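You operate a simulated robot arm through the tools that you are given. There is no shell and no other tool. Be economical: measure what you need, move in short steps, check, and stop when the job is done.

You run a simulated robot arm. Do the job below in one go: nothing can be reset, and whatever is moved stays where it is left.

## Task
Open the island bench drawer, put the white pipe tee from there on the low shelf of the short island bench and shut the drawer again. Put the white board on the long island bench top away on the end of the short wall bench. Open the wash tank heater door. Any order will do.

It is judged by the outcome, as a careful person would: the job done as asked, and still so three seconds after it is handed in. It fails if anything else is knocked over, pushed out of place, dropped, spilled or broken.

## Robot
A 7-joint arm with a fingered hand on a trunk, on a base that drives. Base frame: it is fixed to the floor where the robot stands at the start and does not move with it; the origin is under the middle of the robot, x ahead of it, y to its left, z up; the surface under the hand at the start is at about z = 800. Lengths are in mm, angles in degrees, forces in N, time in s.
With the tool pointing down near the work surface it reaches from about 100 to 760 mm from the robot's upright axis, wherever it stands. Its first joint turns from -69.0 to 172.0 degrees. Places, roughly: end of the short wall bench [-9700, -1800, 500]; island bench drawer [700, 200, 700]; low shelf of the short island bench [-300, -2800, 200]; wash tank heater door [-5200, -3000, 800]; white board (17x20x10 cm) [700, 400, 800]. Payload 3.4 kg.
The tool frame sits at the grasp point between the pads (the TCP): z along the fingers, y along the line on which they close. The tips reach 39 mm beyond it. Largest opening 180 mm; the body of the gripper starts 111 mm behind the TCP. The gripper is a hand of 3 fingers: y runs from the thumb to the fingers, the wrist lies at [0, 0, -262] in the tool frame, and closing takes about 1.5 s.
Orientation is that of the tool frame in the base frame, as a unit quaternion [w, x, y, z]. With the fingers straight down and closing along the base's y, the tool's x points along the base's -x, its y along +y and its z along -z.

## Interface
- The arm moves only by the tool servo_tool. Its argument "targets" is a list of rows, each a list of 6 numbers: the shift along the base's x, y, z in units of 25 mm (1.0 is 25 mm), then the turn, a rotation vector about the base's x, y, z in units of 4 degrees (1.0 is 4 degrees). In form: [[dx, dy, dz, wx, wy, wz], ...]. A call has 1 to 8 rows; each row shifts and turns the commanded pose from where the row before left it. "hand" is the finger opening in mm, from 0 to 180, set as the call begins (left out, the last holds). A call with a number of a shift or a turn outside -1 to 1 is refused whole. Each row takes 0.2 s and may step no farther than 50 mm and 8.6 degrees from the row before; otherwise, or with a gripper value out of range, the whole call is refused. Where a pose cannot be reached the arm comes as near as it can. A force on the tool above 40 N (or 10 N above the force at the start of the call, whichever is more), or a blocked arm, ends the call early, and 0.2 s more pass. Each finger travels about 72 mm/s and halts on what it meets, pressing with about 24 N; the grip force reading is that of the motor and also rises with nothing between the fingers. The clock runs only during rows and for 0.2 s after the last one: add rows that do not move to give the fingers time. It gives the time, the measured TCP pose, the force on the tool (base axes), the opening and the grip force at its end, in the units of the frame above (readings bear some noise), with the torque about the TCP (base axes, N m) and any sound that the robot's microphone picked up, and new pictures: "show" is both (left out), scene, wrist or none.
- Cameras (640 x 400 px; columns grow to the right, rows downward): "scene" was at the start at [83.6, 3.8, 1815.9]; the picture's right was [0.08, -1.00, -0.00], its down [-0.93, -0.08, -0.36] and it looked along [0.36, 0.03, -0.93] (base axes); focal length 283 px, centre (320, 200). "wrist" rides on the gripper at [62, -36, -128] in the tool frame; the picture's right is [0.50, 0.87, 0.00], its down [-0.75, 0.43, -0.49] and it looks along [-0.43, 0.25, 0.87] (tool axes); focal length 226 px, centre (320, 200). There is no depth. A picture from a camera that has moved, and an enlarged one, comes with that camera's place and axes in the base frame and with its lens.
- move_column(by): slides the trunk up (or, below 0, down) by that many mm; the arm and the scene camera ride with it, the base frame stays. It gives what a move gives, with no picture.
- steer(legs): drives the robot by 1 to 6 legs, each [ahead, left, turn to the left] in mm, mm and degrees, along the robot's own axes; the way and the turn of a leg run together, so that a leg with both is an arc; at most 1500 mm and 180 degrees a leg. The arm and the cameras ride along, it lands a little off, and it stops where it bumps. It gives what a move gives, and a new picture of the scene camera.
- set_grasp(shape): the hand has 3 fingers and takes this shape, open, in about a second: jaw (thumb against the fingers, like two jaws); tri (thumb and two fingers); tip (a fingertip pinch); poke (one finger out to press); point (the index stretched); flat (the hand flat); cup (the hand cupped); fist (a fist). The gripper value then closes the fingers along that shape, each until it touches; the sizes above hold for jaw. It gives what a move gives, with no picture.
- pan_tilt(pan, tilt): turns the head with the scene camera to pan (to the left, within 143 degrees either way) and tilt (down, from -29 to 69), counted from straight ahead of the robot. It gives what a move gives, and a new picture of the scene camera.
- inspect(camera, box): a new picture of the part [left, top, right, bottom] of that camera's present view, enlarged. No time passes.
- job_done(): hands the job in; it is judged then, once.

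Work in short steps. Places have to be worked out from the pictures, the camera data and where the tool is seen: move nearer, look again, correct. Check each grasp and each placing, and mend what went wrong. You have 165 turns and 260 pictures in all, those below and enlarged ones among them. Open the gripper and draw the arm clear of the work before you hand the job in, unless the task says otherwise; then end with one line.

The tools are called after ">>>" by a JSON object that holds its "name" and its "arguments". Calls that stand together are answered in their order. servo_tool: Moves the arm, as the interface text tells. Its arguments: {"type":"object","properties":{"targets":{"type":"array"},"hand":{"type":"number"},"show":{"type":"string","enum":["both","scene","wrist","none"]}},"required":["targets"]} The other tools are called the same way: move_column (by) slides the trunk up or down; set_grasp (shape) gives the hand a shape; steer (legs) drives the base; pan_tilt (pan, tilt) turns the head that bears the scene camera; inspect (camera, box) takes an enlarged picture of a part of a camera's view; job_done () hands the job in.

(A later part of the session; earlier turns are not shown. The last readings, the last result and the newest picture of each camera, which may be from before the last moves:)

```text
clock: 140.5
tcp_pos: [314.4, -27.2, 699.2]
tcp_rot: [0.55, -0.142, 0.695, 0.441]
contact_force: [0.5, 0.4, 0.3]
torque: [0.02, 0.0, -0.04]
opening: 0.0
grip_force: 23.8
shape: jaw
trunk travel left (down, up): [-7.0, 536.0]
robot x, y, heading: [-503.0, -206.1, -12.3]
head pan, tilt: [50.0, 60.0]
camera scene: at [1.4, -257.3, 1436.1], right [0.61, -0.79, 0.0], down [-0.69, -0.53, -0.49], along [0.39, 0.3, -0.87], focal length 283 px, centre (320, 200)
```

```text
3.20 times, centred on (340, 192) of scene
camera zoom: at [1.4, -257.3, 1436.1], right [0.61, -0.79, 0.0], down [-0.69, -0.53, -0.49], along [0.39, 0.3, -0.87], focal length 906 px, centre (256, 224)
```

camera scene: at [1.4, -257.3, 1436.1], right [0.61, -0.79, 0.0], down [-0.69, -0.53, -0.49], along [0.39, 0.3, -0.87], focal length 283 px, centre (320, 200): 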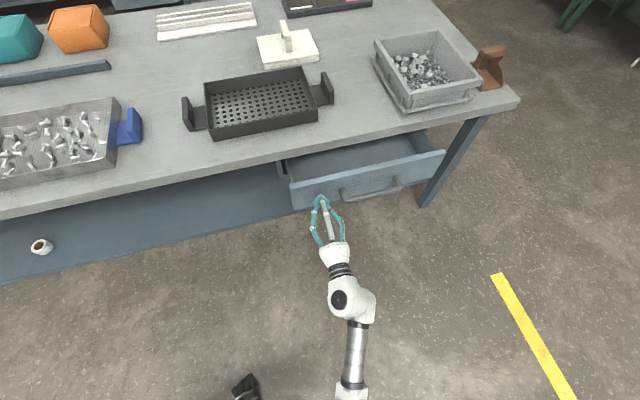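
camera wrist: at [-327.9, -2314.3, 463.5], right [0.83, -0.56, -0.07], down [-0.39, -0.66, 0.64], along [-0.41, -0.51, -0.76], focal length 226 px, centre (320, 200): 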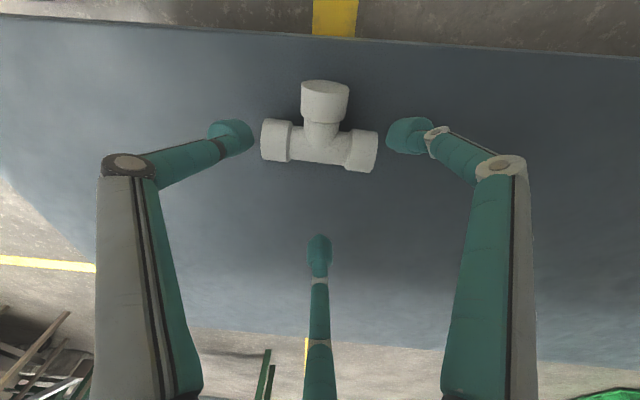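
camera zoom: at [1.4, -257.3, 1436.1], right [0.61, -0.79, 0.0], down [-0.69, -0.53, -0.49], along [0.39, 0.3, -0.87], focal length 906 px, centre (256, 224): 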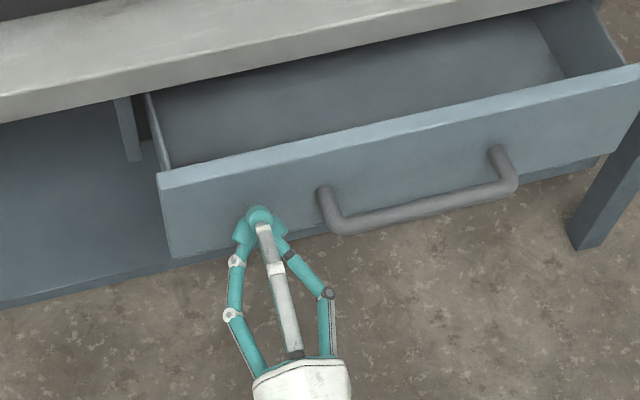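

The tips are on the plain front and the drawer is sliding in. I push 120 mm more with the base.

>>> {"name": "steer", "arguments": {"legs": [[48, 110, 0]]}}

>>> {"name": "servo_tool", "arguments": {"targets": [[0.29, 0.407, 0, 0, 0, 0], [0.29, 0.407, 0, 0, 0, 0], [0.29, 0.407, 0, 0, 0, 0], [0.29, 0.407, 0, 0, 0, 0], [0.29, 0.407, 0, 0, 0, 0]], "show": "scene"}}

```text
clock: 141.8
tcp_pos: [378.9, 61.2, 706.6]
tcp_rot: [0.553, -0.142, 0.691, 0.444]
contact_force: [-1.3, -0.6, -0.8]
torque: [0.0, -0.01, 0.06]
opening: 0.1
grip_force: 23.4
shape: jaw
trunk travel left (down, up): [-7.0, 536.0]
robot x, y, heading: [-433.0, -110.7, -12.1]
head pan, tilt: [50.0, 60.0]
camera scene: at [66.3, -190.1, 1436.7], right [0.61, -0.79, -0.02], down [-0.68, -0.52, -0.51], along [0.39, 0.32, -0.86], focal length 283 px, centre (320, 200)
```

scene: 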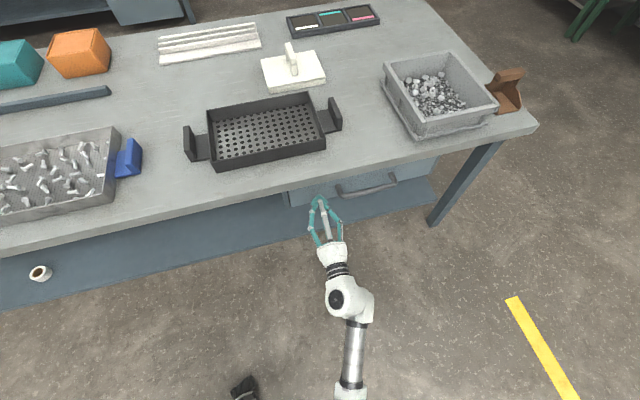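

```text
clock: 142.7
tcp_pos: [402.7, 98.5, 708.1]
tcp_rot: [0.557, -0.144, 0.694, 0.433]
contact_force: [-23.4, -34.1, -0.9]
torque: [-0.09, 0.07, -0.12]
opening: 0.2
grip_force: 23.9
shape: jaw
trunk travel left (down, up): [-7.0, 536.0]
robot x, y, heading: [-435.5, -114.3, -12.3]
head pan, tilt: [50.0, 60.0]
stopped in row 4: the force on the tool passed its limit at 91 N (the readings are from after the stop); the commanded pose is now the measured one
camera scene: at [64.1, -180.5, 1437.8], right [0.61, -0.79, -0.01], down [-0.69, -0.53, -0.5], along [0.39, 0.31, -0.86], focal length 283 px, centre (320, 200)
```

scene: 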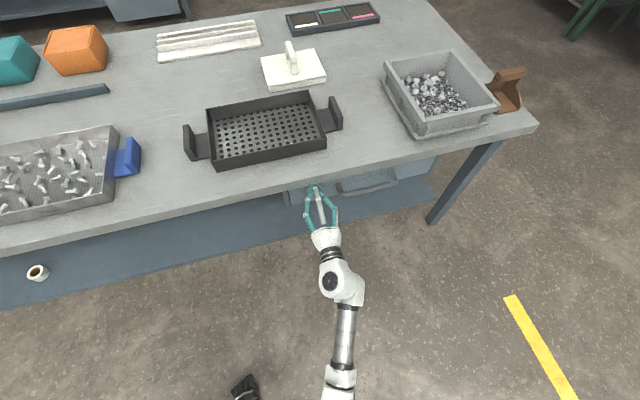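

A hard stop at the tip depth of the closed drawer: it is shut. I back the hand away and check.

>>> {"name": "servo_tool", "arguments": {"targets": [[-0.58, -0.814, 0, 0, 0, 0], [-0.58, -0.814, 0, 0, 0, 0], [-0.58, -0.814, 0, 0, 0, 0], [-0.58, -0.814, 0, 0, 0, 0]], "show": "none"}}

>>> {"name": "steer", "arguments": {"legs": [[-120, -275, 0]]}}

>>> {"name": "inspect", "arguments": {"camera": "scene", "box": [200, 60, 440, 210]}}

```text
clock: 143.7
tcp_pos: [343.0, 25.2, 707.2]
tcp_rot: [0.555, -0.147, 0.695, 0.433]
contact_force: [0.2, 0.7, 0.4]
torque: [-0.03, -0.02, -0.01]
opening: 0.0
grip_force: 24.4
shape: jaw
trunk travel left (down, up): [-7.0, 536.0]
robot x, y, heading: [-433.4, -110.4, -12.4]
head pan, tilt: [50.0, 60.0]
```

```text
clock: 145.7
tcp_pos: [170.8, -213.7, 708.1]
tcp_rot: [0.552, -0.153, 0.693, 0.438]
contact_force: [-0.5, 0.0, 0.1]
torque: [0.01, 0.0, -0.02]
opening: 0.0
grip_force: 24.3
shape: jaw
trunk travel left (down, up): [-7.0, 536.0]
robot x, y, heading: [-606.2, -361.8, -11.8]
head pan, tilt: [50.0, 60.0]
camera scene: at [-100.4, -408.7, 1436.5], right [0.62, -0.78, 0.0], down [-0.68, -0.54, -0.5], along [0.39, 0.31, -0.87], focal length 283 px, centre (320, 200)
```

scene: 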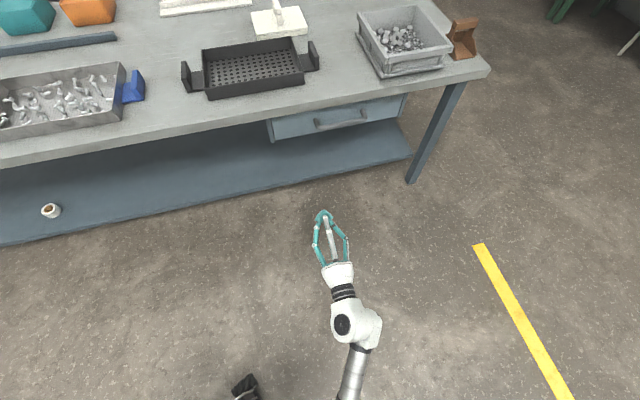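

```text
2.67 times, centred on (320, 135) of scene
camera zoom: at [-100.4, -408.7, 1436.5], right [0.62, -0.78, 0.0], down [-0.68, -0.54, -0.5], along [0.39, 0.31, -0.87], focal length 755 px, centre (320, 373)
```

zoom: 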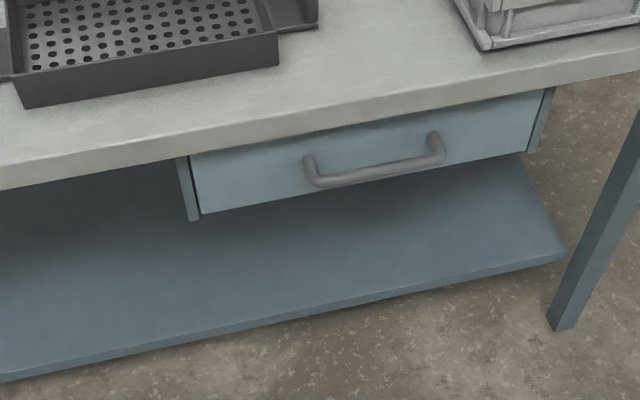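

The drawer is shut flush and nothing on the bench has moved. Next is the white board: I raise the trunk and bring the hand to point down again.

>>> {"name": "move_column", "arguments": {"by": 200}}

>>> {"name": "servo_tool", "arguments": {"targets": [[-0.3, 0.05, 0.5, -1, 0.713, 0], [-0.3, 0.05, 0.5, -1, 0.713, 0], [-0.3, 0.05, 0.5, -1, 0.713, 0], [-0.3, 0.05, 0.5, -1, 0.713, 0], [-0.3, 0.05, 0.5, -1, 0.713, 0], [-0.3, 0.05, 0.5, -1, 0.713, 0], [-0.3, 0.05, 0.5, -1, 0.713, 0], [-0.3, 0.05, 0.5, -1, 0.713, 0]], "hand": 100, "show": "none"}}

>>> {"name": "servo_tool", "arguments": {"targets": [[-0.3, 0.05, 0, -1, 0.713, 0], [-0.3, 0.05, 0, -1, 0.713, 0], [-0.3, 0.05, 0, -1, 0.713, 0], [-0.3, 0.05, 0, -1, 0.713, 0], [-0.3, 0.05, 0, -1, 0.713, 0], [-0.3, 0.05, 0, -1, 0.713, 0], [-0.3, 0.05, 0, -1, 0.713, 0], [-0.3, 0.05, 0, -1, 0.713, 0]], "show": "scene"}}

```text
clock: 147.9
tcp_pos: [168.5, -214.4, 910.7]
tcp_rot: [0.554, -0.152, 0.693, 0.436]
contact_force: [-0.1, 0.2, 0.3]
torque: [0.0, -0.03, -0.03]
opening: 0.1
grip_force: 23.8
shape: jaw
trunk travel left (down, up): [-207.0, 336.0]
robot x, y, heading: [-607.0, -360.7, -11.4]
head pan, tilt: [50.0, 60.0]
```

```text
clock: 149.7
tcp_pos: [106.9, -203.2, 1012.4]
tcp_rot: [0.344, -0.21, 0.88, 0.25]
contact_force: [0.1, 0.2, -0.4]
torque: [0.03, -0.04, -0.01]
opening: 99.5
grip_force: 0.1
shape: jaw
trunk travel left (down, up): [-207.0, 336.0]
robot x, y, heading: [-606.1, -357.6, -11.5]
head pan, tilt: [50.0, 60.0]
```

```text
clock: 151.5
tcp_pos: [46.5, -193.4, 1013.1]
tcp_rot: [0.095, -0.245, 0.964, 0.036]
contact_force: [-0.7, 0.6, -0.2]
torque: [0.01, -0.02, 0.01]
opening: 99.8
grip_force: 0.1
shape: jaw
trunk travel left (down, up): [-207.0, 336.0]
robot x, y, heading: [-609.2, -358.2, -11.6]
head pan, tilt: [50.0, 60.0]
camera scene: at [-420.3, -343.2, 1712.1], right [0.62, -0.78, 0.0], down [-0.68, -0.54, -0.5], along [0.39, 0.31, -0.87], focal length 283 px, centre (320, 200)
```

scene: 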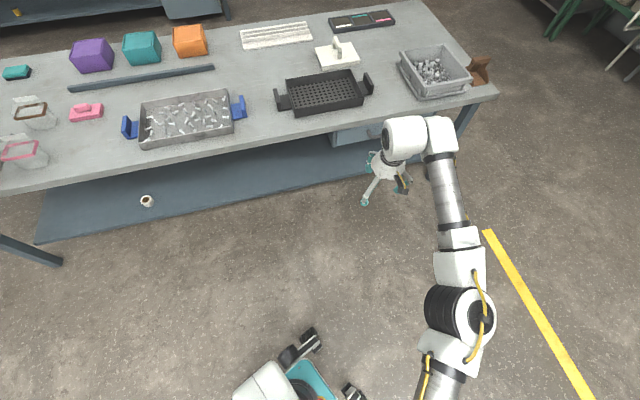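

The posture is good. I turn to heading 24° and drive up so the hand comes over the bench near the board, with all fingers well above the trays.

>>> {"name": "steer", "arguments": {"legs": [[0, 0, 36], [740, -133, 0]]}}

```text
clock: 157.2
tcp_pos: [557.9, 334.6, 1012.1]
tcp_rot: [0.08, -0.526, 0.845, 0.064]
contact_force: [0.2, -0.2, -0.4]
torque: [0.01, 0.03, 0.03]
opening: 99.7
grip_force: 0.1
shape: jaw
trunk travel left (down, up): [-207.0, 336.0]
robot x, y, heading: [119.5, -178.8, 23.7]
head pan, tilt: [50.0, 60.0]
camera scene: at [263.8, -58.4, 1712.0], right [0.96, -0.28, 0.0], down [-0.24, -0.83, -0.5], along [0.14, 0.48, -0.87], focal length 283 px, centre (320, 200)
```

scene: 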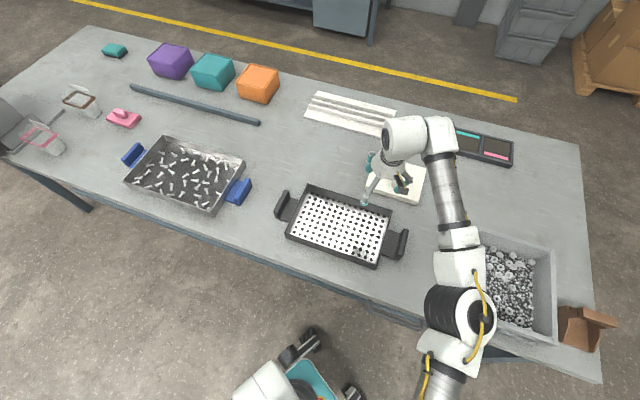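

>>> {"name": "inspect", "arguments": {"camera": "wrist", "box": [0, 0, 640, 400]}}

>>> {"name": "inspect", "arguments": {"camera": "scene", "box": [340, 110, 500, 210]}}

```text
1.00 times, centred on (320, 200) of wrist (not enlarged: the box is as wide or as high as the picture)
camera zoom: at [554.5, 239.1, 1124.3], right [-1.0, -0.06, -0.08], down [-0.1, 0.76, 0.64], along [0.02, 0.65, -0.76], focal length 226 px, centre (320, 200)
```

zoom: 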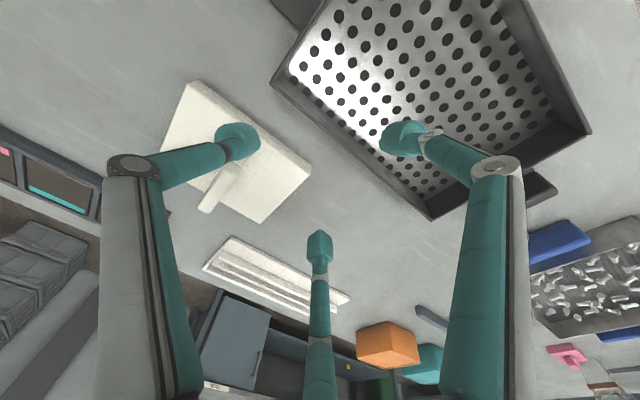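

```text
4.00 times, centred on (420, 160) of scene
camera zoom: at [263.8, -58.4, 1712.0], right [0.96, -0.28, 0.0], down [-0.24, -0.83, -0.5], along [0.14, 0.48, -0.87], focal length 1132 px, centre (-80, 360)
```

zoom: 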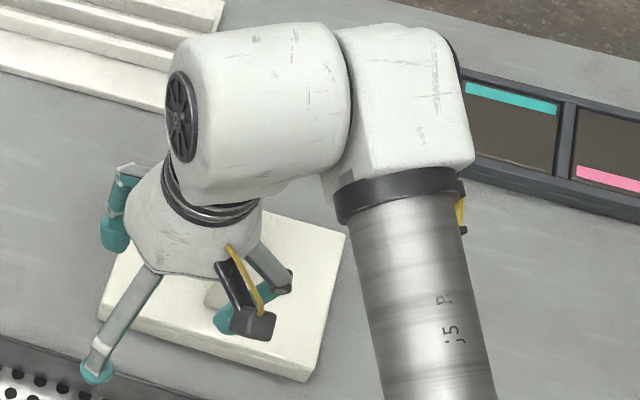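

The board's handle is a bar from about [668, 394] to [735, 486], heading 54°, top near z 880–900. I drive 105 mm nearer, correct the yaw by -10°, and move the hand above the handle.

>>> {"name": "steer", "arguments": {"legs": [[106, 23, 0]]}}

>>> {"name": "servo_tool", "arguments": {"targets": [[0.6, 0.45, 0, 0, 0, -0.8], [0.6, 0.45, 0, 0, 0, -0.8], [0.6, 0.45, 0, 0, 0, -0.8]], "show": "both"}}

```text
clock: 158.4
tcp_pos: [646.1, 386.3, 1016.8]
tcp_rot: [0.08, -0.525, 0.845, 0.068]
contact_force: [0.8, 0.3, -0.6]
torque: [0.02, 0.03, -0.01]
opening: 99.5
grip_force: 0.1
shape: jaw
trunk travel left (down, up): [-207.0, 336.0]
robot x, y, heading: [204.9, -117.9, 23.9]
head pan, tilt: [50.0, 60.0]
camera scene: at [356.6, -8.0, 1712.2], right [0.96, -0.28, -0.01], down [-0.25, -0.83, -0.5], along [0.13, 0.48, -0.86], focal length 283 px, centre (320, 200)
```

scene: 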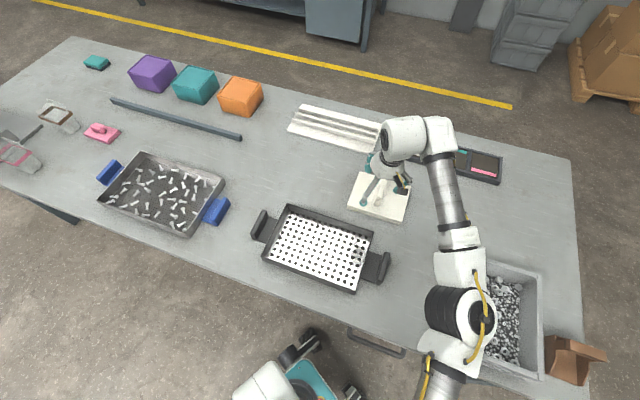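

```text
clock: 159.2
tcp_pos: [670.5, 410.2, 1018.2]
tcp_rot: [0.086, -0.476, 0.873, 0.06]
contact_force: [1.5, 0.1, -0.4]
torque: [0.05, 0.01, 0.0]
opening: 99.6
grip_force: 0.1
shape: jaw
out of reach, approached as far as the arm can: row 3
trunk travel left (down, up): [-207.0, 336.0]
robot x, y, heading: [204.4, -119.9, 24.0]
head pan, tilt: [50.0, 60.0]
camera scene: at [353.1, -3.1, 1712.2], right [0.96, -0.28, -0.01], down [-0.24, -0.83, -0.5], along [0.14, 0.48, -0.87], focal length 283 px, centre (320, 200)
camera wrist: at [656.3, 316.2, 1129.6], right [-0.99, 0.06, -0.08], down [-0.01, 0.76, 0.65], along [0.1, 0.65, -0.76], focal length 226 px, centre (320, 200)
```

scene: 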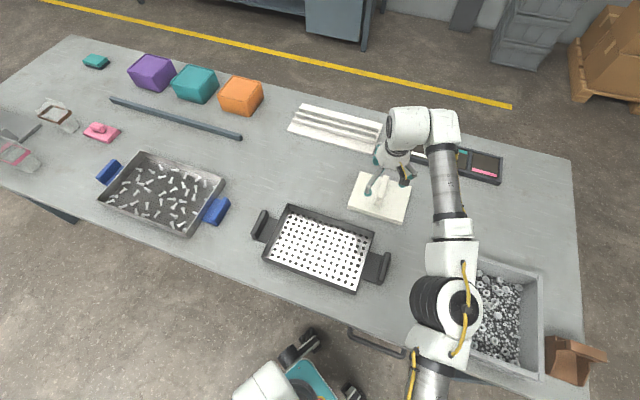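
wrist: 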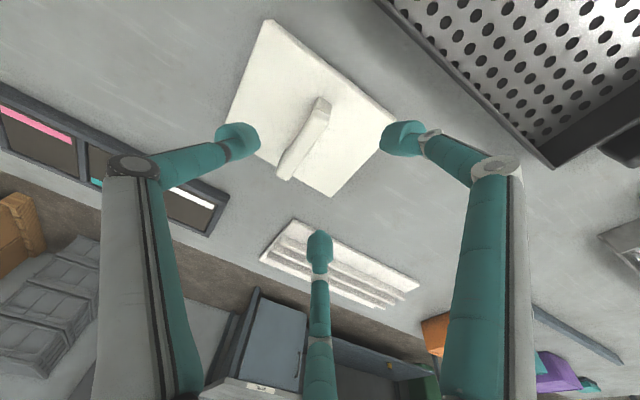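

The handle is nearly between the fingers, 34 mm further along. I lower the trunk 60 mm (which also leans it forward) and then centre over the handle.

>>> {"name": "move_column", "arguments": {"by": -60}}

>>> {"name": "servo_tool", "arguments": {"targets": [[0.5, 0.45, 0, 0, 0, 0], [0.5, 0.4, 0, 0, 0, 0]], "show": "both"}}

```text
clock: 160.2
tcp_pos: [667.9, 414.1, 959.3]
tcp_rot: [0.088, -0.477, 0.873, 0.059]
contact_force: [0.0, -0.5, -0.5]
torque: [-0.04, -0.01, 0.0]
opening: 99.7
grip_force: 0.1
shape: jaw
trunk travel left (down, up): [-147.0, 396.0]
robot x, y, heading: [205.4, -114.3, 23.5]
head pan, tilt: [50.0, 60.0]
```

```text
clock: 160.8
tcp_pos: [695.8, 430.6, 955.6]
tcp_rot: [0.086, -0.478, 0.872, 0.059]
contact_force: [0.0, -1.4, -0.6]
torque: [-0.01, 0.0, -0.03]
opening: 99.9
grip_force: 0.1
shape: jaw
out of reach, approached as far as the arm can: row 2
trunk travel left (down, up): [-147.0, 396.0]
robot x, y, heading: [206.5, -118.7, 23.9]
head pan, tilt: [50.0, 60.0]
camera scene: at [429.8, 37.4, 1641.2], right [0.96, -0.28, 0.0], down [-0.24, -0.83, -0.5], along [0.14, 0.48, -0.87], focal length 283 px, centre (320, 200)
camera wrist: at [681.6, 336.1, 1066.7], right [-0.99, 0.05, -0.09], down [-0.02, 0.76, 0.65], along [0.1, 0.64, -0.76], focal length 226 px, centre (320, 200)
```

scene: 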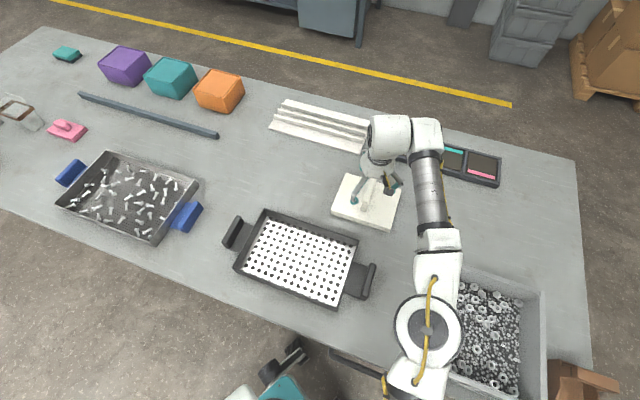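
wrist: 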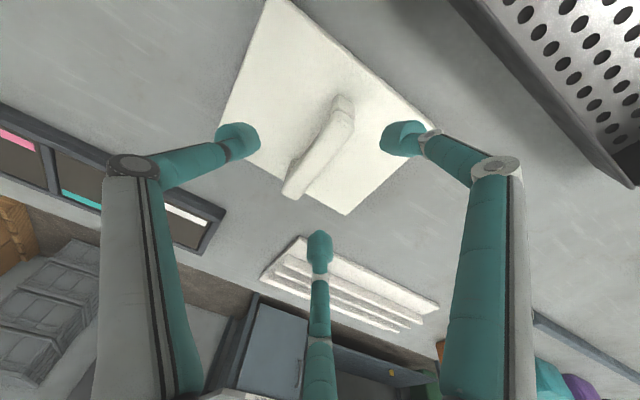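

The hand is centred over the bridge handle, thumb on one side and fingers on the other. I lower with the trunk by 50 mm.

>>> {"name": "move_column", "arguments": {"by": -50}}

>>> {"name": "inspect", "arguments": {"camera": "wrist", "box": [160, 50, 480, 250]}}

>>> {"name": "inspect", "arguments": {"camera": "scene", "box": [280, 80, 560, 255]}}

```text
clock: 161.7
tcp_pos: [695.5, 430.0, 908.2]
tcp_rot: [0.087, -0.477, 0.873, 0.059]
contact_force: [0.2, 0.5, 0.5]
torque: [0.03, -0.02, -0.04]
opening: 99.6
grip_force: 0.1
shape: jaw
trunk travel left (down, up): [-97.0, 446.0]
robot x, y, heading: [207.5, -120.0, 24.0]
head pan, tilt: [50.0, 60.0]
```

```text
2.00 times, centred on (320, 150) of wrist
camera zoom: at [679.2, 335.0, 1019.2], right [-0.99, 0.06, -0.09], down [-0.01, 0.76, 0.65], along [0.1, 0.64, -0.76], focal length 452 px, centre (320, 300)
```

zoom: 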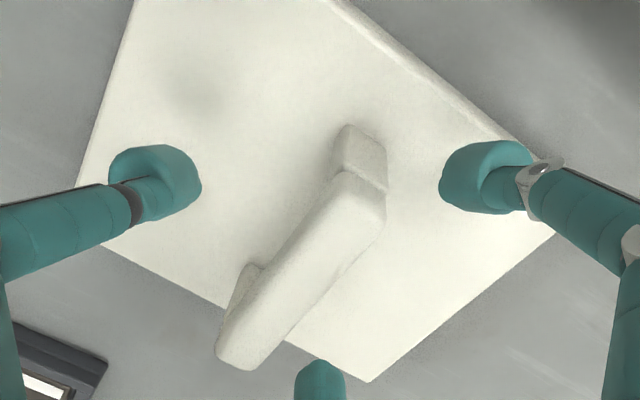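

```text
2.29 times, centred on (420, 168) of scene
camera zoom: at [505.6, 69.8, 1574.9], right [0.96, -0.28, 0.0], down [-0.24, -0.83, -0.5], along [0.14, 0.48, -0.87], focal length 647 px, centre (91, 274)
```

zoom: 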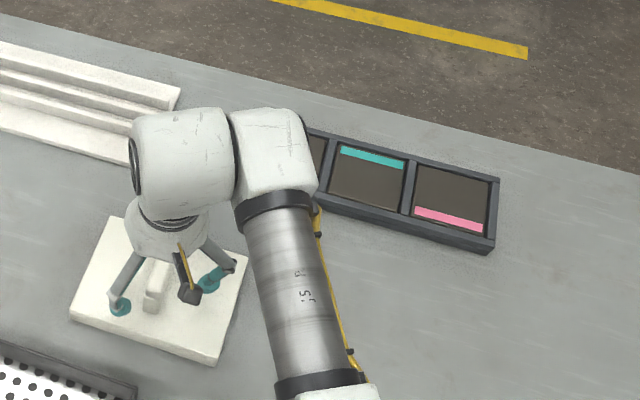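

The fingers straddle the bar. I lower 15 mm more and close.

>>> {"name": "servo_tool", "arguments": {"targets": [[0, 0, -0.6, 0, 0, 0]], "show": "none"}}

>>> {"name": "servo_tool", "arguments": {"targets": [[0, 0, 0, 0, 0, 0], [0, 0, 0, 0, 0, 0], [0, 0, 0, 0, 0, 0], [0, 0, 0, 0, 0, 0], [0, 0, 0, 0, 0, 0], [0, 0, 0, 0, 0, 0], [0, 0, 0, 0, 0, 0]], "hand": 0, "show": "wrist"}}

```text
clock: 162.1
tcp_pos: [694.3, 428.9, 891.8]
tcp_rot: [0.086, -0.477, 0.872, 0.059]
contact_force: [0.4, -1.0, 0.6]
torque: [0.03, 0.01, -0.02]
opening: 99.5
grip_force: 0.0
shape: jaw
trunk travel left (down, up): [-97.0, 446.0]
robot x, y, heading: [203.0, -117.4, 23.6]
head pan, tilt: [50.0, 60.0]
```

```text
clock: 163.7
tcp_pos: [693.7, 428.9, 890.4]
tcp_rot: [0.086, -0.477, 0.873, 0.059]
contact_force: [-0.3, 0.5, -2.2]
torque: [0.05, -0.02, 0.02]
opening: 0.0
grip_force: 23.9
shape: jaw
trunk travel left (down, up): [-97.0, 446.0]
robot x, y, heading: [208.6, -116.0, 23.8]
head pan, tilt: [50.0, 60.0]
camera wrist: at [679.7, 335.4, 1002.2], right [-0.99, 0.06, -0.09], down [-0.01, 0.76, 0.65], along [0.1, 0.64, -0.76], focal length 226 px, centre (320, 200)
```

wrist: 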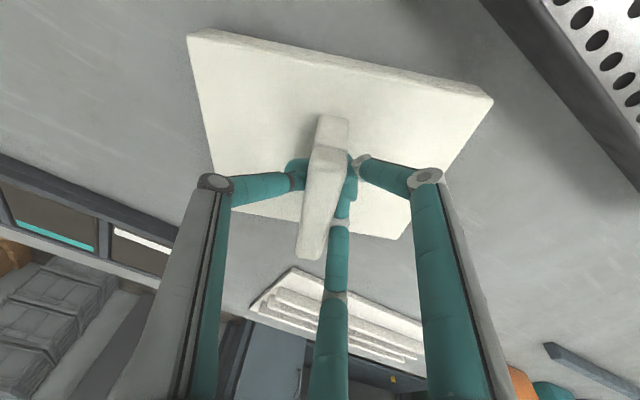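

The fingertips have closed beneath the bridge bar, caging it. I lift 50 mm and see how it hangs.

>>> {"name": "servo_tool", "arguments": {"targets": [[0, 0, 0.5, 0, 0, 0], [0, 0, 0.5, 0, 0, 0], [0, 0, 1, 0, 0, 0]], "show": "both"}}

```text
clock: 164.5
tcp_pos: [693.2, 429.8, 939.8]
tcp_rot: [0.086, -0.477, 0.873, 0.058]
contact_force: [0.5, -0.3, -3.7]
torque: [-0.01, -0.03, -0.01]
opening: 0.0
grip_force: 23.4
shape: jaw
trunk travel left (down, up): [-97.0, 446.0]
robot x, y, heading: [208.1, -119.7, 23.7]
head pan, tilt: [50.0, 60.0]
camera scene: at [505.9, 71.1, 1574.6], right [0.96, -0.28, 0.0], down [-0.24, -0.83, -0.5], along [0.14, 0.48, -0.87], focal length 283 px, centre (320, 200)
camera wrist: at [678.3, 336.5, 1051.7], right [-0.99, 0.06, -0.09], down [-0.01, 0.76, 0.65], along [0.1, 0.64, -0.76], focal length 226 px, centre (320, 200)
```

scene: 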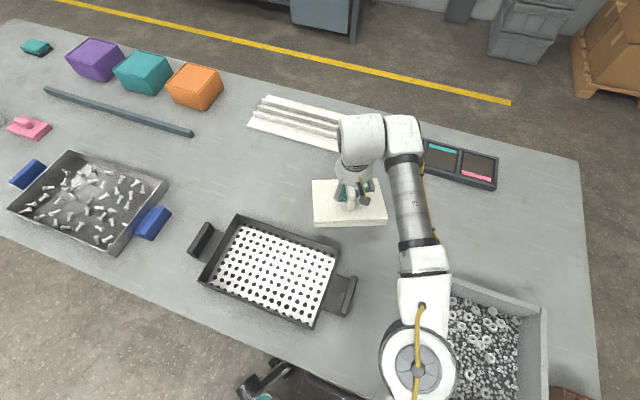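
wrist: 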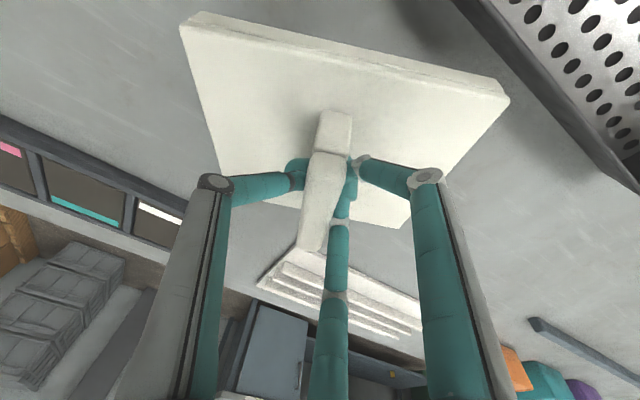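

The board hangs level in the hand (about 4 N). I raise it well above the trays with the trunk before backing off.

>>> {"name": "servo_tool", "arguments": {"targets": [[-0.3, -0.3, 0.9, 0, 0, 0], [-0.3, -0.3, 0.9, 0, 0, 0], [-0.3, -0.3, 0.9, 0, 0, 0], [-0.3, -0.3, 0.9, 0, 0, 0]], "show": "none"}}

>>> {"name": "move_column", "arguments": {"by": 100}}

```text
clock: 165.5
tcp_pos: [665.3, 401.2, 1030.5]
tcp_rot: [0.086, -0.477, 0.872, 0.059]
contact_force: [-0.8, -0.7, -3.7]
torque: [0.0, 0.0, -0.01]
opening: 0.0
grip_force: 23.8
shape: jaw
trunk travel left (down, up): [-97.0, 446.0]
robot x, y, heading: [207.4, -117.3, 23.9]
head pan, tilt: [50.0, 60.0]
```

```text
clock: 166.9
tcp_pos: [640.2, 388.5, 1175.3]
tcp_rot: [0.127, -0.477, 0.868, 0.055]
contact_force: [-0.2, 0.2, -3.6]
torque: [-0.03, 0.03, -0.03]
opening: 0.1
grip_force: 23.7
shape: jaw
trunk travel left (down, up): [-197.0, 346.0]
robot x, y, heading: [205.8, -115.6, 23.7]
head pan, tilt: [50.0, 60.0]
```

The board is at a safe height. I back away from the bench, turn toward the far wall bench (−x), and look.

>>> {"name": "steer", "arguments": {"legs": [[-650, -385, 0], [0, 0, 156]]}}

>>> {"name": "pan_tilt", "arguments": {"pan": 0, "tilt": 15}}

```text
clock: 177.3
tcp_pos: [-821.9, -1023.7, 1177.5]
tcp_rot: [0.026, 0.949, 0.284, -0.136]
contact_force: [0.4, 0.0, -3.0]
torque: [0.02, 0.0, -0.01]
opening: 0.0
grip_force: 23.9
shape: jaw
trunk travel left (down, up): [-197.0, 346.0]
robot x, y, heading: [-221.8, -741.1, 179.5]
head pan, tilt: [50.0, 60.0]
camera scene: at [-415.5, -788.7, 1700.7], right [-0.76, 0.65, 0.0], down [0.57, 0.66, -0.5], along [-0.32, -0.38, -0.87], focal length 283 px, centre (320, 200)
```

scene: 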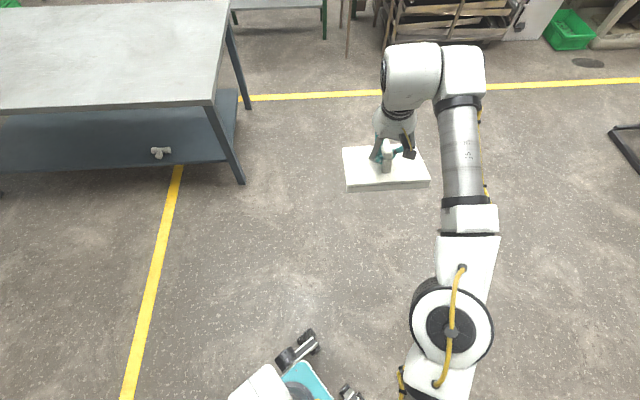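

```text
clock: 178.5
tcp_pos: [-816.8, -1023.4, 1179.4]
tcp_rot: [0.026, 0.949, 0.283, -0.137]
contact_force: [-0.1, 0.2, -3.5]
torque: [0.0, -0.06, 0.01]
opening: 0.0
grip_force: 23.6
shape: jaw
trunk travel left (down, up): [-197.0, 346.0]
robot x, y, heading: [-216.9, -738.1, 179.2]
head pan, tilt: [0.0, 15.0]
camera scene: at [-465.7, -737.0, 1766.7], right [0.01, 1.0, 0.0], down [0.26, 0.0, -0.96], along [-0.96, 0.01, -0.26], focal length 283 px, centre (320, 200)
```

scene: 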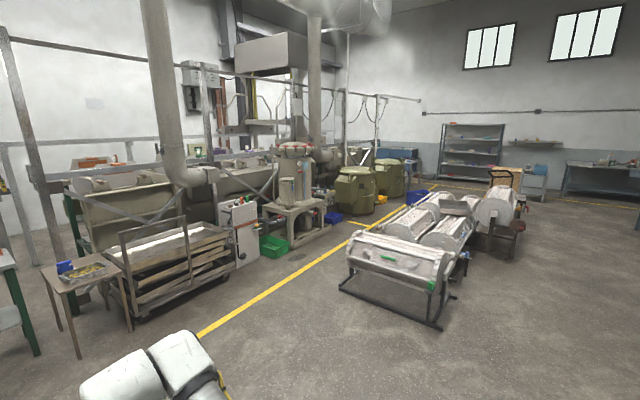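

Tanks lie to the left of a yellow line, drum racks to the right. I look further left for the heater door and the route.

>>> {"name": "pan_tilt", "arguments": {"pan": 50, "tilt": 12}}

>>> {"name": "inspect", "arguments": {"camera": "scene", "box": [380, 60, 640, 222]}}

```text
clock: 179.7
tcp_pos: [-817.6, -1024.0, 1179.3]
tcp_rot: [0.027, 0.949, 0.284, -0.137]
contact_force: [0.7, -0.3, -3.6]
torque: [-0.01, 0.02, 0.02]
opening: 0.0
grip_force: 24.1
shape: jaw
trunk travel left (down, up): [-197.0, 346.0]
robot x, y, heading: [-220.0, -740.2, 179.5]
head pan, tilt: [50.0, 12.0]
camera scene: at [-433.1, -808.6, 1771.8], right [-0.76, 0.65, 0.0], down [0.14, 0.16, -0.98], along [-0.64, -0.74, -0.21], focal length 283 px, centre (320, 200)
```

scene: 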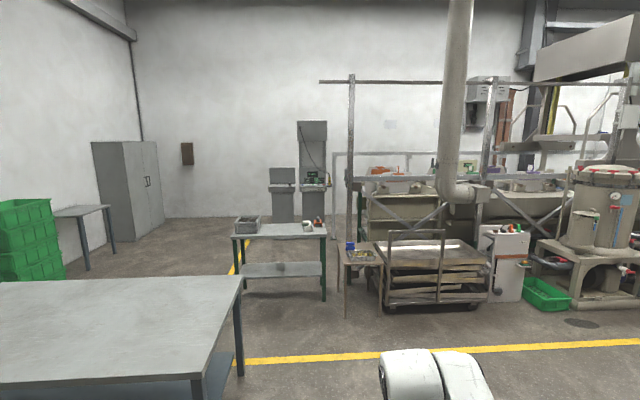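

```text
2.46 times, centred on (510, 141) of scene
camera zoom: at [-433.1, -808.6, 1771.8], right [-0.76, 0.65, 0.0], down [0.14, 0.16, -0.98], along [-0.64, -0.74, -0.21], focal length 697 px, centre (-148, 345)
```

zoom: 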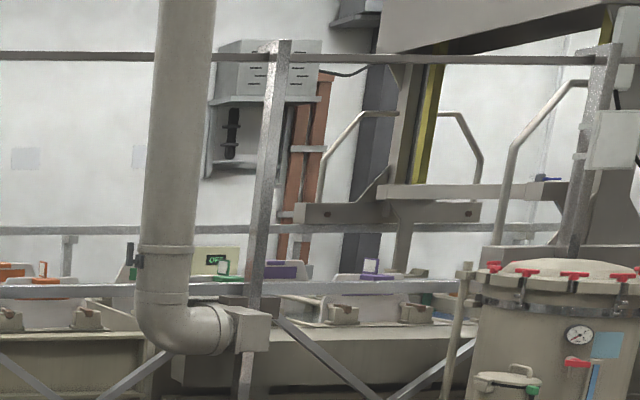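

Judging from the geometry, both the heater door (n≈−5460) and the wall bench (by the back wall) are reached by the aisle behind the tanks. I go by the gap beside the short island bench, in stages, keeping the board over free space.

>>> {"name": "steer", "arguments": {"legs": [[534, 586, 0], [534, 586, 0], [0, 0, 145]]}}

>>> {"name": "pan_tilt", "arguments": {"pan": -90, "tilt": 25}}

```text
clock: 193.9
tcp_pos: [-625.4, -1993.1, 1177.9]
tcp_rot: [0.139, -0.011, 0.99, -0.014]
contact_force: [-1.0, 0.1, -3.5]
torque: [0.0, -0.02, 0.02]
opening: 0.1
grip_force: 24.2
shape: jaw
trunk travel left (down, up): [-197.0, 346.0]
robot x, y, heading: [-1284.5, -1921.7, -32.5]
head pan, tilt: [50.0, 12.0]
camera scene: at [-1066.3, -1969.9, 1771.7], right [0.3, -0.95, 0.0], down [-0.2, -0.06, -0.98], along [0.93, 0.29, -0.21], focal length 283 px, centre (320, 200)
```

scene: 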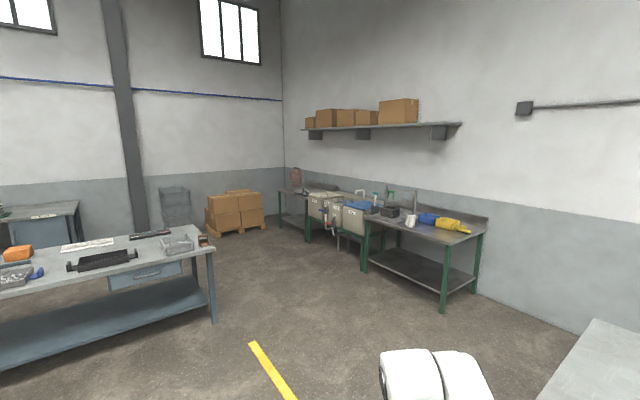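

```text
clock: 196.1
tcp_pos: [-629.2, -1993.6, 1182.0]
tcp_rot: [0.141, -0.012, 0.99, -0.014]
contact_force: [1.2, -0.1, -3.5]
torque: [0.03, 0.01, -0.01]
opening: 0.0
grip_force: 24.3
shape: jaw
trunk travel left (down, up): [-197.0, 346.0]
robot x, y, heading: [-1286.2, -1916.7, -32.5]
head pan, tilt: [-90.0, 25.0]
camera scene: at [-1206.7, -2078.0, 1751.0], right [-0.84, 0.54, 0.0], down [0.22, 0.36, -0.91], along [-0.49, -0.76, -0.42], focal length 283 px, centre (320, 200)
```

scene: 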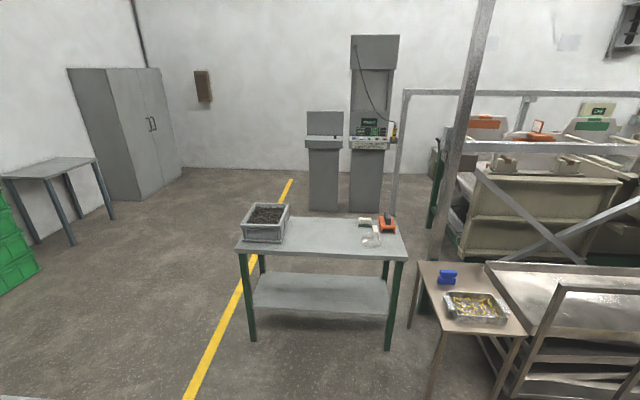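

The path is clear: a table at n −3760, the aisle along the yellow line beyond it. I go through the gap, then along the aisle toward the back wall.

>>> {"name": "steer", "arguments": {"legs": [[0, 0, -3], [0, -985, 0], [1190, 0, 0], [0, -1450, 0], [0, -1350, 0]]}}

>>> {"name": "pan_tilt", "arguments": {"pan": -120, "tilt": 15}}

```text
clock: 220.6
tcp_pos: [-1890.4, -5813.9, 1181.5]
tcp_rot: [0.141, 0.007, 0.99, -0.016]
contact_force: [0.2, -0.6, -4.1]
torque: [0.06, 0.02, 0.02]
opening: 0.1
grip_force: 23.7
shape: jaw
trunk travel left (down, up): [-197.0, 346.0]
robot x, y, heading: [-2542.0, -5717.0, -34.8]
head pan, tilt: [-90.0, 25.0]
camera scene: at [-2471.2, -5879.1, 1750.9], right [-0.82, 0.57, 0.0], down [0.24, 0.35, -0.91], along [-0.52, -0.74, -0.42], focal length 283 px, centre (320, 200)
```

scene: 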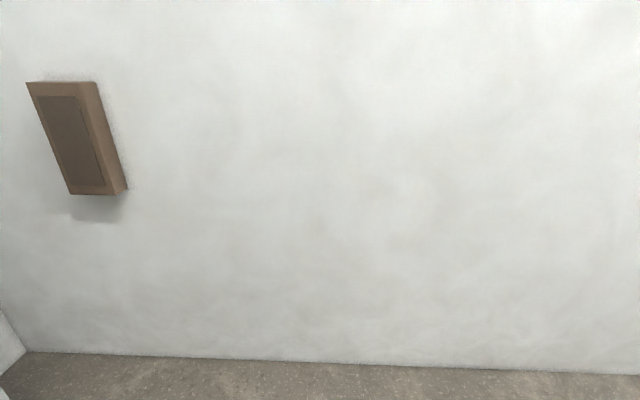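

```text
clock: 221.5
tcp_pos: [-1893.4, -5812.6, 1183.7]
tcp_rot: [0.142, 0.006, 0.99, -0.018]
contact_force: [-0.1, -0.3, -3.9]
torque: [-0.02, -0.02, -0.04]
opening: 0.0
grip_force: 23.8
shape: jaw
trunk travel left (down, up): [-197.0, 346.0]
robot x, y, heading: [-2541.9, -5716.1, -35.0]
head pan, tilt: [-120.0, 15.0]
camera scene: at [-2502.8, -5843.0, 1767.4], right [-0.43, 0.9, 0.0], down [0.23, 0.11, -0.97], along [-0.87, -0.41, -0.26], focal length 283 px, centre (320, 200)
```

scene: 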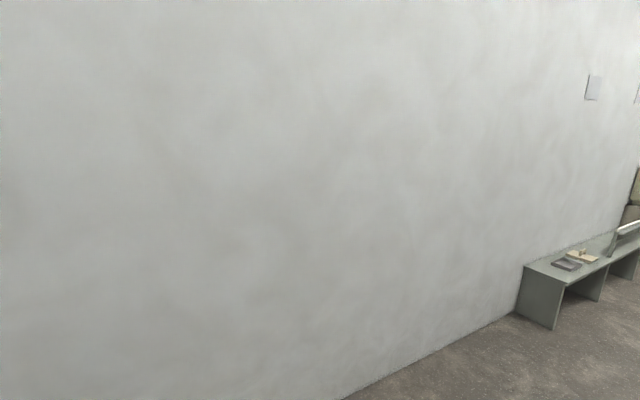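

I'm in the rear area near the back wall; a low bench begins ahead along it. I turn to face down the aisle and look.

>>> {"name": "steer", "arguments": {"legs": [[0, 0, 180]]}}

>>> {"name": "pan_tilt", "arguments": {"pan": 0, "tilt": 15}}

```text
clock: 227.3
tcp_pos: [-3014.2, -5277.9, 1185.8]
tcp_rot: [-0.065, 0.942, -0.308, -0.12]
contact_force: [19.5, -0.3, -5.1]
torque: [-0.2, -0.02, -1.55]
opening: 0.0
grip_force: 24.3
shape: jaw
trunk travel left (down, up): [-197.0, 346.0]
robot x, y, heading: [-2542.8, -5717.3, 111.0]
head pan, tilt: [-120.0, 15.0]
stopped in leg 1: the force on the tool passed its limit at 52 N (the readings are from after the stop); the commanded pose is now the measured one
camera scene: at [-2494.4, -5587.7, 1767.1], right [-0.16, -0.99, 0.01], down [-0.26, 0.04, -0.96], along [0.95, -0.15, -0.26], focal length 283 px, centre (320, 200)
```

scene: 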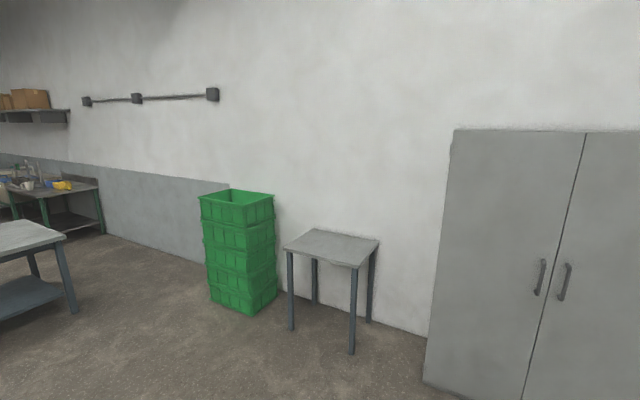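

```text
clock: 229.3
tcp_pos: [-3014.3, -5279.1, 1185.7]
tcp_rot: [-0.063, 0.942, -0.305, -0.122]
contact_force: [21.9, -3.2, -3.8]
torque: [-0.19, 0.01, -1.75]
opening: 0.0
grip_force: 23.7
shape: jaw
trunk travel left (down, up): [-197.0, 346.0]
robot x, y, heading: [-2543.3, -5717.5, 110.9]
head pan, tilt: [0.0, 15.0]
camera scene: at [-2617.9, -5486.1, 1767.3], right [0.93, 0.36, -0.01], down [0.09, -0.25, -0.97], along [-0.35, 0.9, -0.26], focal length 283 px, centre (320, 200)
```

scene: 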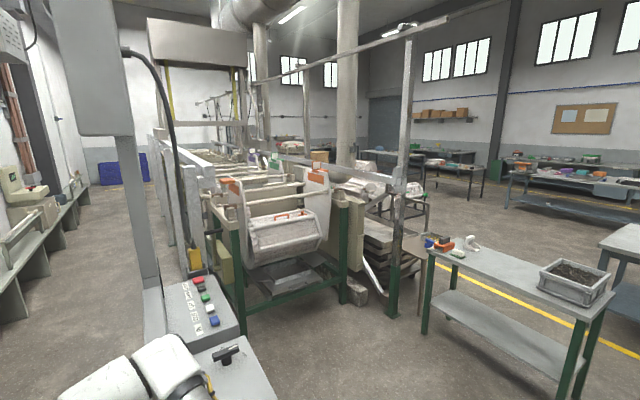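

The board has touched a control stand that stands free on the floor. I turn back at once and check that stand.

>>> {"name": "steer", "arguments": {"legs": [[0, 0, -40]]}}

>>> {"name": "pan_tilt", "arguments": {"pan": 70, "tilt": 30}}

```text
clock: 231.6
tcp_pos: [-2630.5, -5074.2, 1184.2]
tcp_rot: [-0.102, 0.782, -0.608, -0.092]
contact_force: [-1.1, -0.1, -4.1]
torque: [-0.01, 0.03, -0.03]
opening: 0.0
grip_force: 24.3
shape: jaw
trunk travel left (down, up): [-197.0, 346.0]
robot x, y, heading: [-2541.5, -5716.8, 71.2]
head pan, tilt: [0.0, 15.0]
camera scene: at [-2469.0, -5481.8, 1766.7], right [0.95, -0.32, 0.0], down [-0.08, -0.25, -0.96], along [0.31, 0.91, -0.26], focal length 283 px, centre (320, 200)
```

scene: 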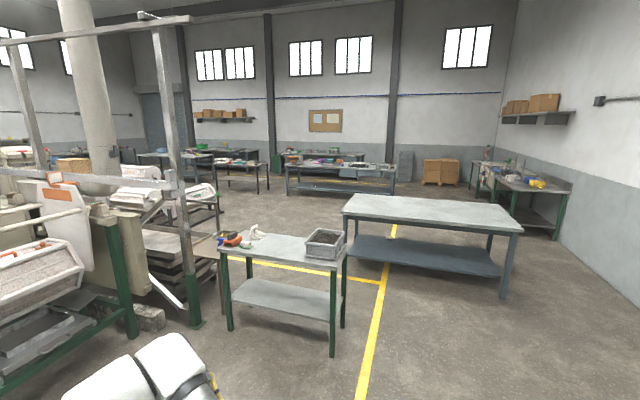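

```text
clock: 233.0
tcp_pos: [-2629.5, -5077.6, 1187.1]
tcp_rot: [-0.104, 0.782, -0.608, -0.093]
contact_force: [0.5, 0.9, -3.2]
torque: [-0.05, 0.08, 0.02]
opening: 0.0
grip_force: 23.7
shape: jaw
trunk travel left (down, up): [-197.0, 346.0]
robot x, y, heading: [-2540.7, -5718.2, 71.4]
head pan, tilt: [70.0, 30.0]
camera scene: at [-2564.2, -5515.5, 1742.9], right [0.63, 0.78, 0.0], down [0.39, -0.32, -0.87], along [-0.68, 0.54, -0.5], focal length 283 px, centre (320, 200)
```

scene: 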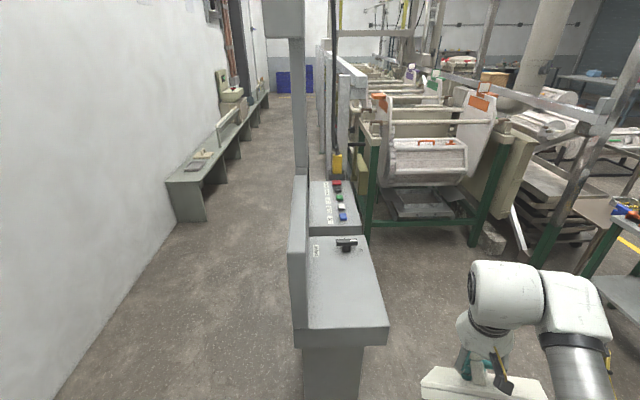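

The stand is upright and undamaged; there is a passage of about 1 m between it and the wall bench. I shift away from the stand first, then turn to face down that passage.

>>> {"name": "steer", "arguments": {"legs": [[-588, 24, 0], [0, 0, 73]]}}

>>> {"name": "pan_tilt", "arguments": {"pan": 0, "tilt": 25}}

```text
clock: 239.5
tcp_pos: [-3389.6, -6151.5, 1188.3]
tcp_rot: [-0.028, 0.99, -0.026, -0.136]
contact_force: [0.0, 0.0, -3.2]
torque: [-0.12, -0.02, -0.01]
opening: 0.0
grip_force: 24.2
shape: jaw
trunk travel left (down, up): [-197.0, 346.0]
robot x, y, heading: [-2755.3, -6259.9, 143.7]
head pan, tilt: [70.0, 30.0]
camera scene: at [-2952.8, -6219.3, 1742.9], right [-0.56, 0.83, 0.0], down [0.42, 0.28, -0.87], along [-0.72, -0.48, -0.5], focal length 283 px, centre (320, 200)
```

scene: 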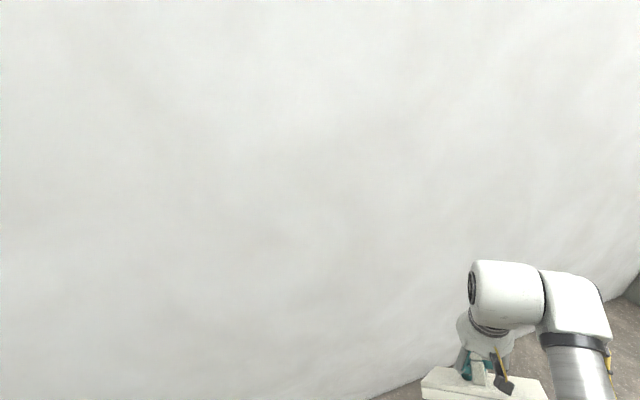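

```text
clock: 240.9
tcp_pos: [-3387.1, -6153.1, 1189.3]
tcp_rot: [-0.029, 0.99, -0.026, -0.137]
contact_force: [0.7, 0.0, -3.0]
torque: [-0.07, 0.0, -0.03]
opening: 0.0
grip_force: 23.4
shape: jaw
trunk travel left (down, up): [-197.0, 346.0]
robot x, y, heading: [-2751.5, -6261.6, 144.0]
head pan, tilt: [0.0, 25.0]
camera scene: at [-2952.2, -6114.7, 1750.6], right [0.59, 0.81, 0.0], down [0.34, -0.25, -0.9], along [-0.73, 0.53, -0.43], focal length 283 px, centre (320, 200)
```

scene: 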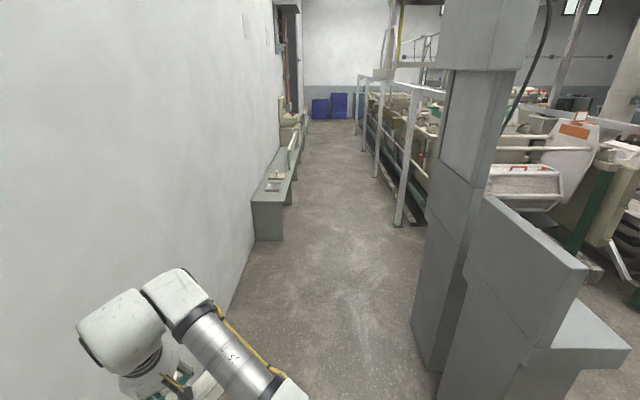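

The passage runs straight along the wall bench and a guard rail. I drive down it, keeping the board clear of the wall side.

>>> {"name": "steer", "arguments": {"legs": [[1000, -160, 0.5], [1400, 0, 0], [1000, 0, 0]]}}

>>> {"name": "pan_tilt", "arguments": {"pan": 0, "tilt": 20}}

```text
clock: 257.5
tcp_pos: [-6088.8, -4078.7, 1190.7]
tcp_rot: [-0.029, 0.99, -0.023, -0.137]
contact_force: [-0.1, 0.0, -4.1]
torque: [-0.06, 0.03, 0.01]
opening: 0.1
grip_force: 24.0
shape: jaw
trunk travel left (down, up): [-197.0, 346.0]
robot x, y, heading: [-5451.0, -4182.0, 144.4]
head pan, tilt: [0.0, 25.0]
camera scene: at [-5653.7, -4035.9, 1750.5], right [0.58, 0.81, 0.0], down [0.35, -0.25, -0.9], along [-0.74, 0.53, -0.43], focal length 283 px, centre (320, 200)
```

scene: 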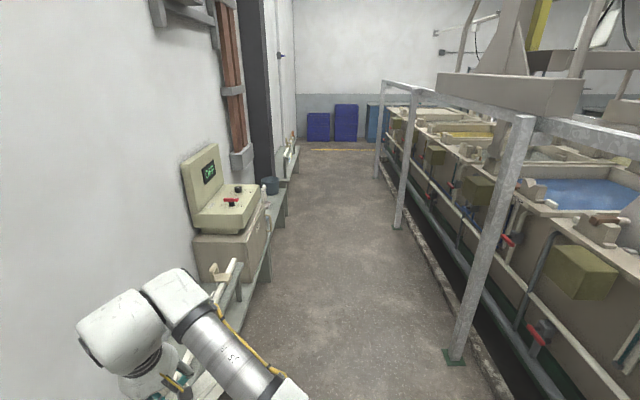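

```text
clock: 258.2
tcp_pos: [-6084.3, -4082.2, 1192.2]
tcp_rot: [-0.03, 0.99, -0.021, -0.139]
contact_force: [0.7, -0.4, -2.3]
torque: [-0.05, 0.02, 0.0]
opening: 0.2
grip_force: 23.6
shape: jaw
trunk travel left (down, up): [-197.0, 346.0]
robot x, y, heading: [-5449.1, -4175.0, 144.1]
head pan, tilt: [0.0, 20.0]
camera scene: at [-5654.0, -4035.7, 1758.7], right [0.58, 0.81, 0.0], down [0.28, -0.2, -0.94], along [-0.76, 0.55, -0.35], focal length 283 px, centre (320, 200)
```

scene: 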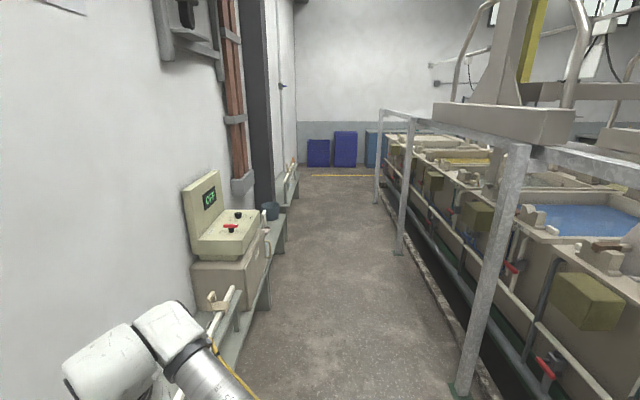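

The tank row with its heaters is on the right; the heater door will come later. I continue to the short wall bench further ahead.

>>> {"name": "steer", "arguments": {"legs": [[1400, -20, 0], [1400, -20, 0]]}}

>>> {"name": "pan_tilt", "arguments": {"pan": 15, "tilt": 30}}

```text
clock: 271.8
tcp_pos: [-8357.9, -2440.1, 1192.6]
tcp_rot: [-0.027, 0.99, -0.011, -0.14]
contact_force: [-0.9, 0.5, -4.3]
torque: [-0.06, 0.04, 0.01]
opening: 0.0
grip_force: 24.1
shape: jaw
trunk travel left (down, up): [-197.0, 346.0]
robot x, y, heading: [-7721.3, -2523.5, 145.6]
head pan, tilt: [0.0, 20.0]
camera scene: at [-7927.8, -2385.2, 1758.6], right [0.56, 0.83, 0.0], down [0.29, -0.2, -0.94], along [-0.77, 0.53, -0.35], focal length 283 px, centre (320, 200)
```

scene: 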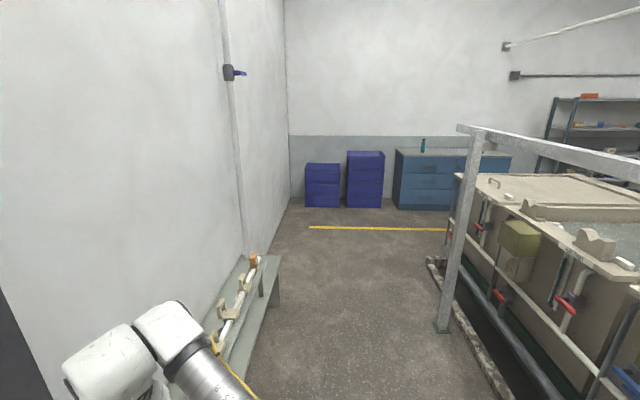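

```text
clock: 272.6
tcp_pos: [-8354.4, -2443.6, 1193.8]
tcp_rot: [-0.029, 0.99, -0.012, -0.14]
contact_force: [0.2, -0.1, -3.1]
torque: [-0.1, 0.06, 0.0]
opening: 0.1
grip_force: 23.6
shape: jaw
trunk travel left (down, up): [-197.0, 346.0]
robot x, y, heading: [-7724.0, -2519.2, 145.5]
head pan, tilt: [15.0, 30.0]
camera scene: at [-7935.9, -2408.1, 1742.7], right [0.33, 0.94, 0.0], down [0.47, -0.17, -0.86], along [-0.81, 0.29, -0.5], focal length 283 px, centre (320, 200)
```

scene: 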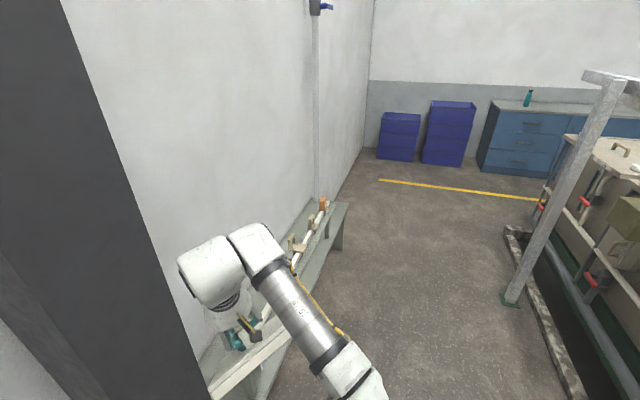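

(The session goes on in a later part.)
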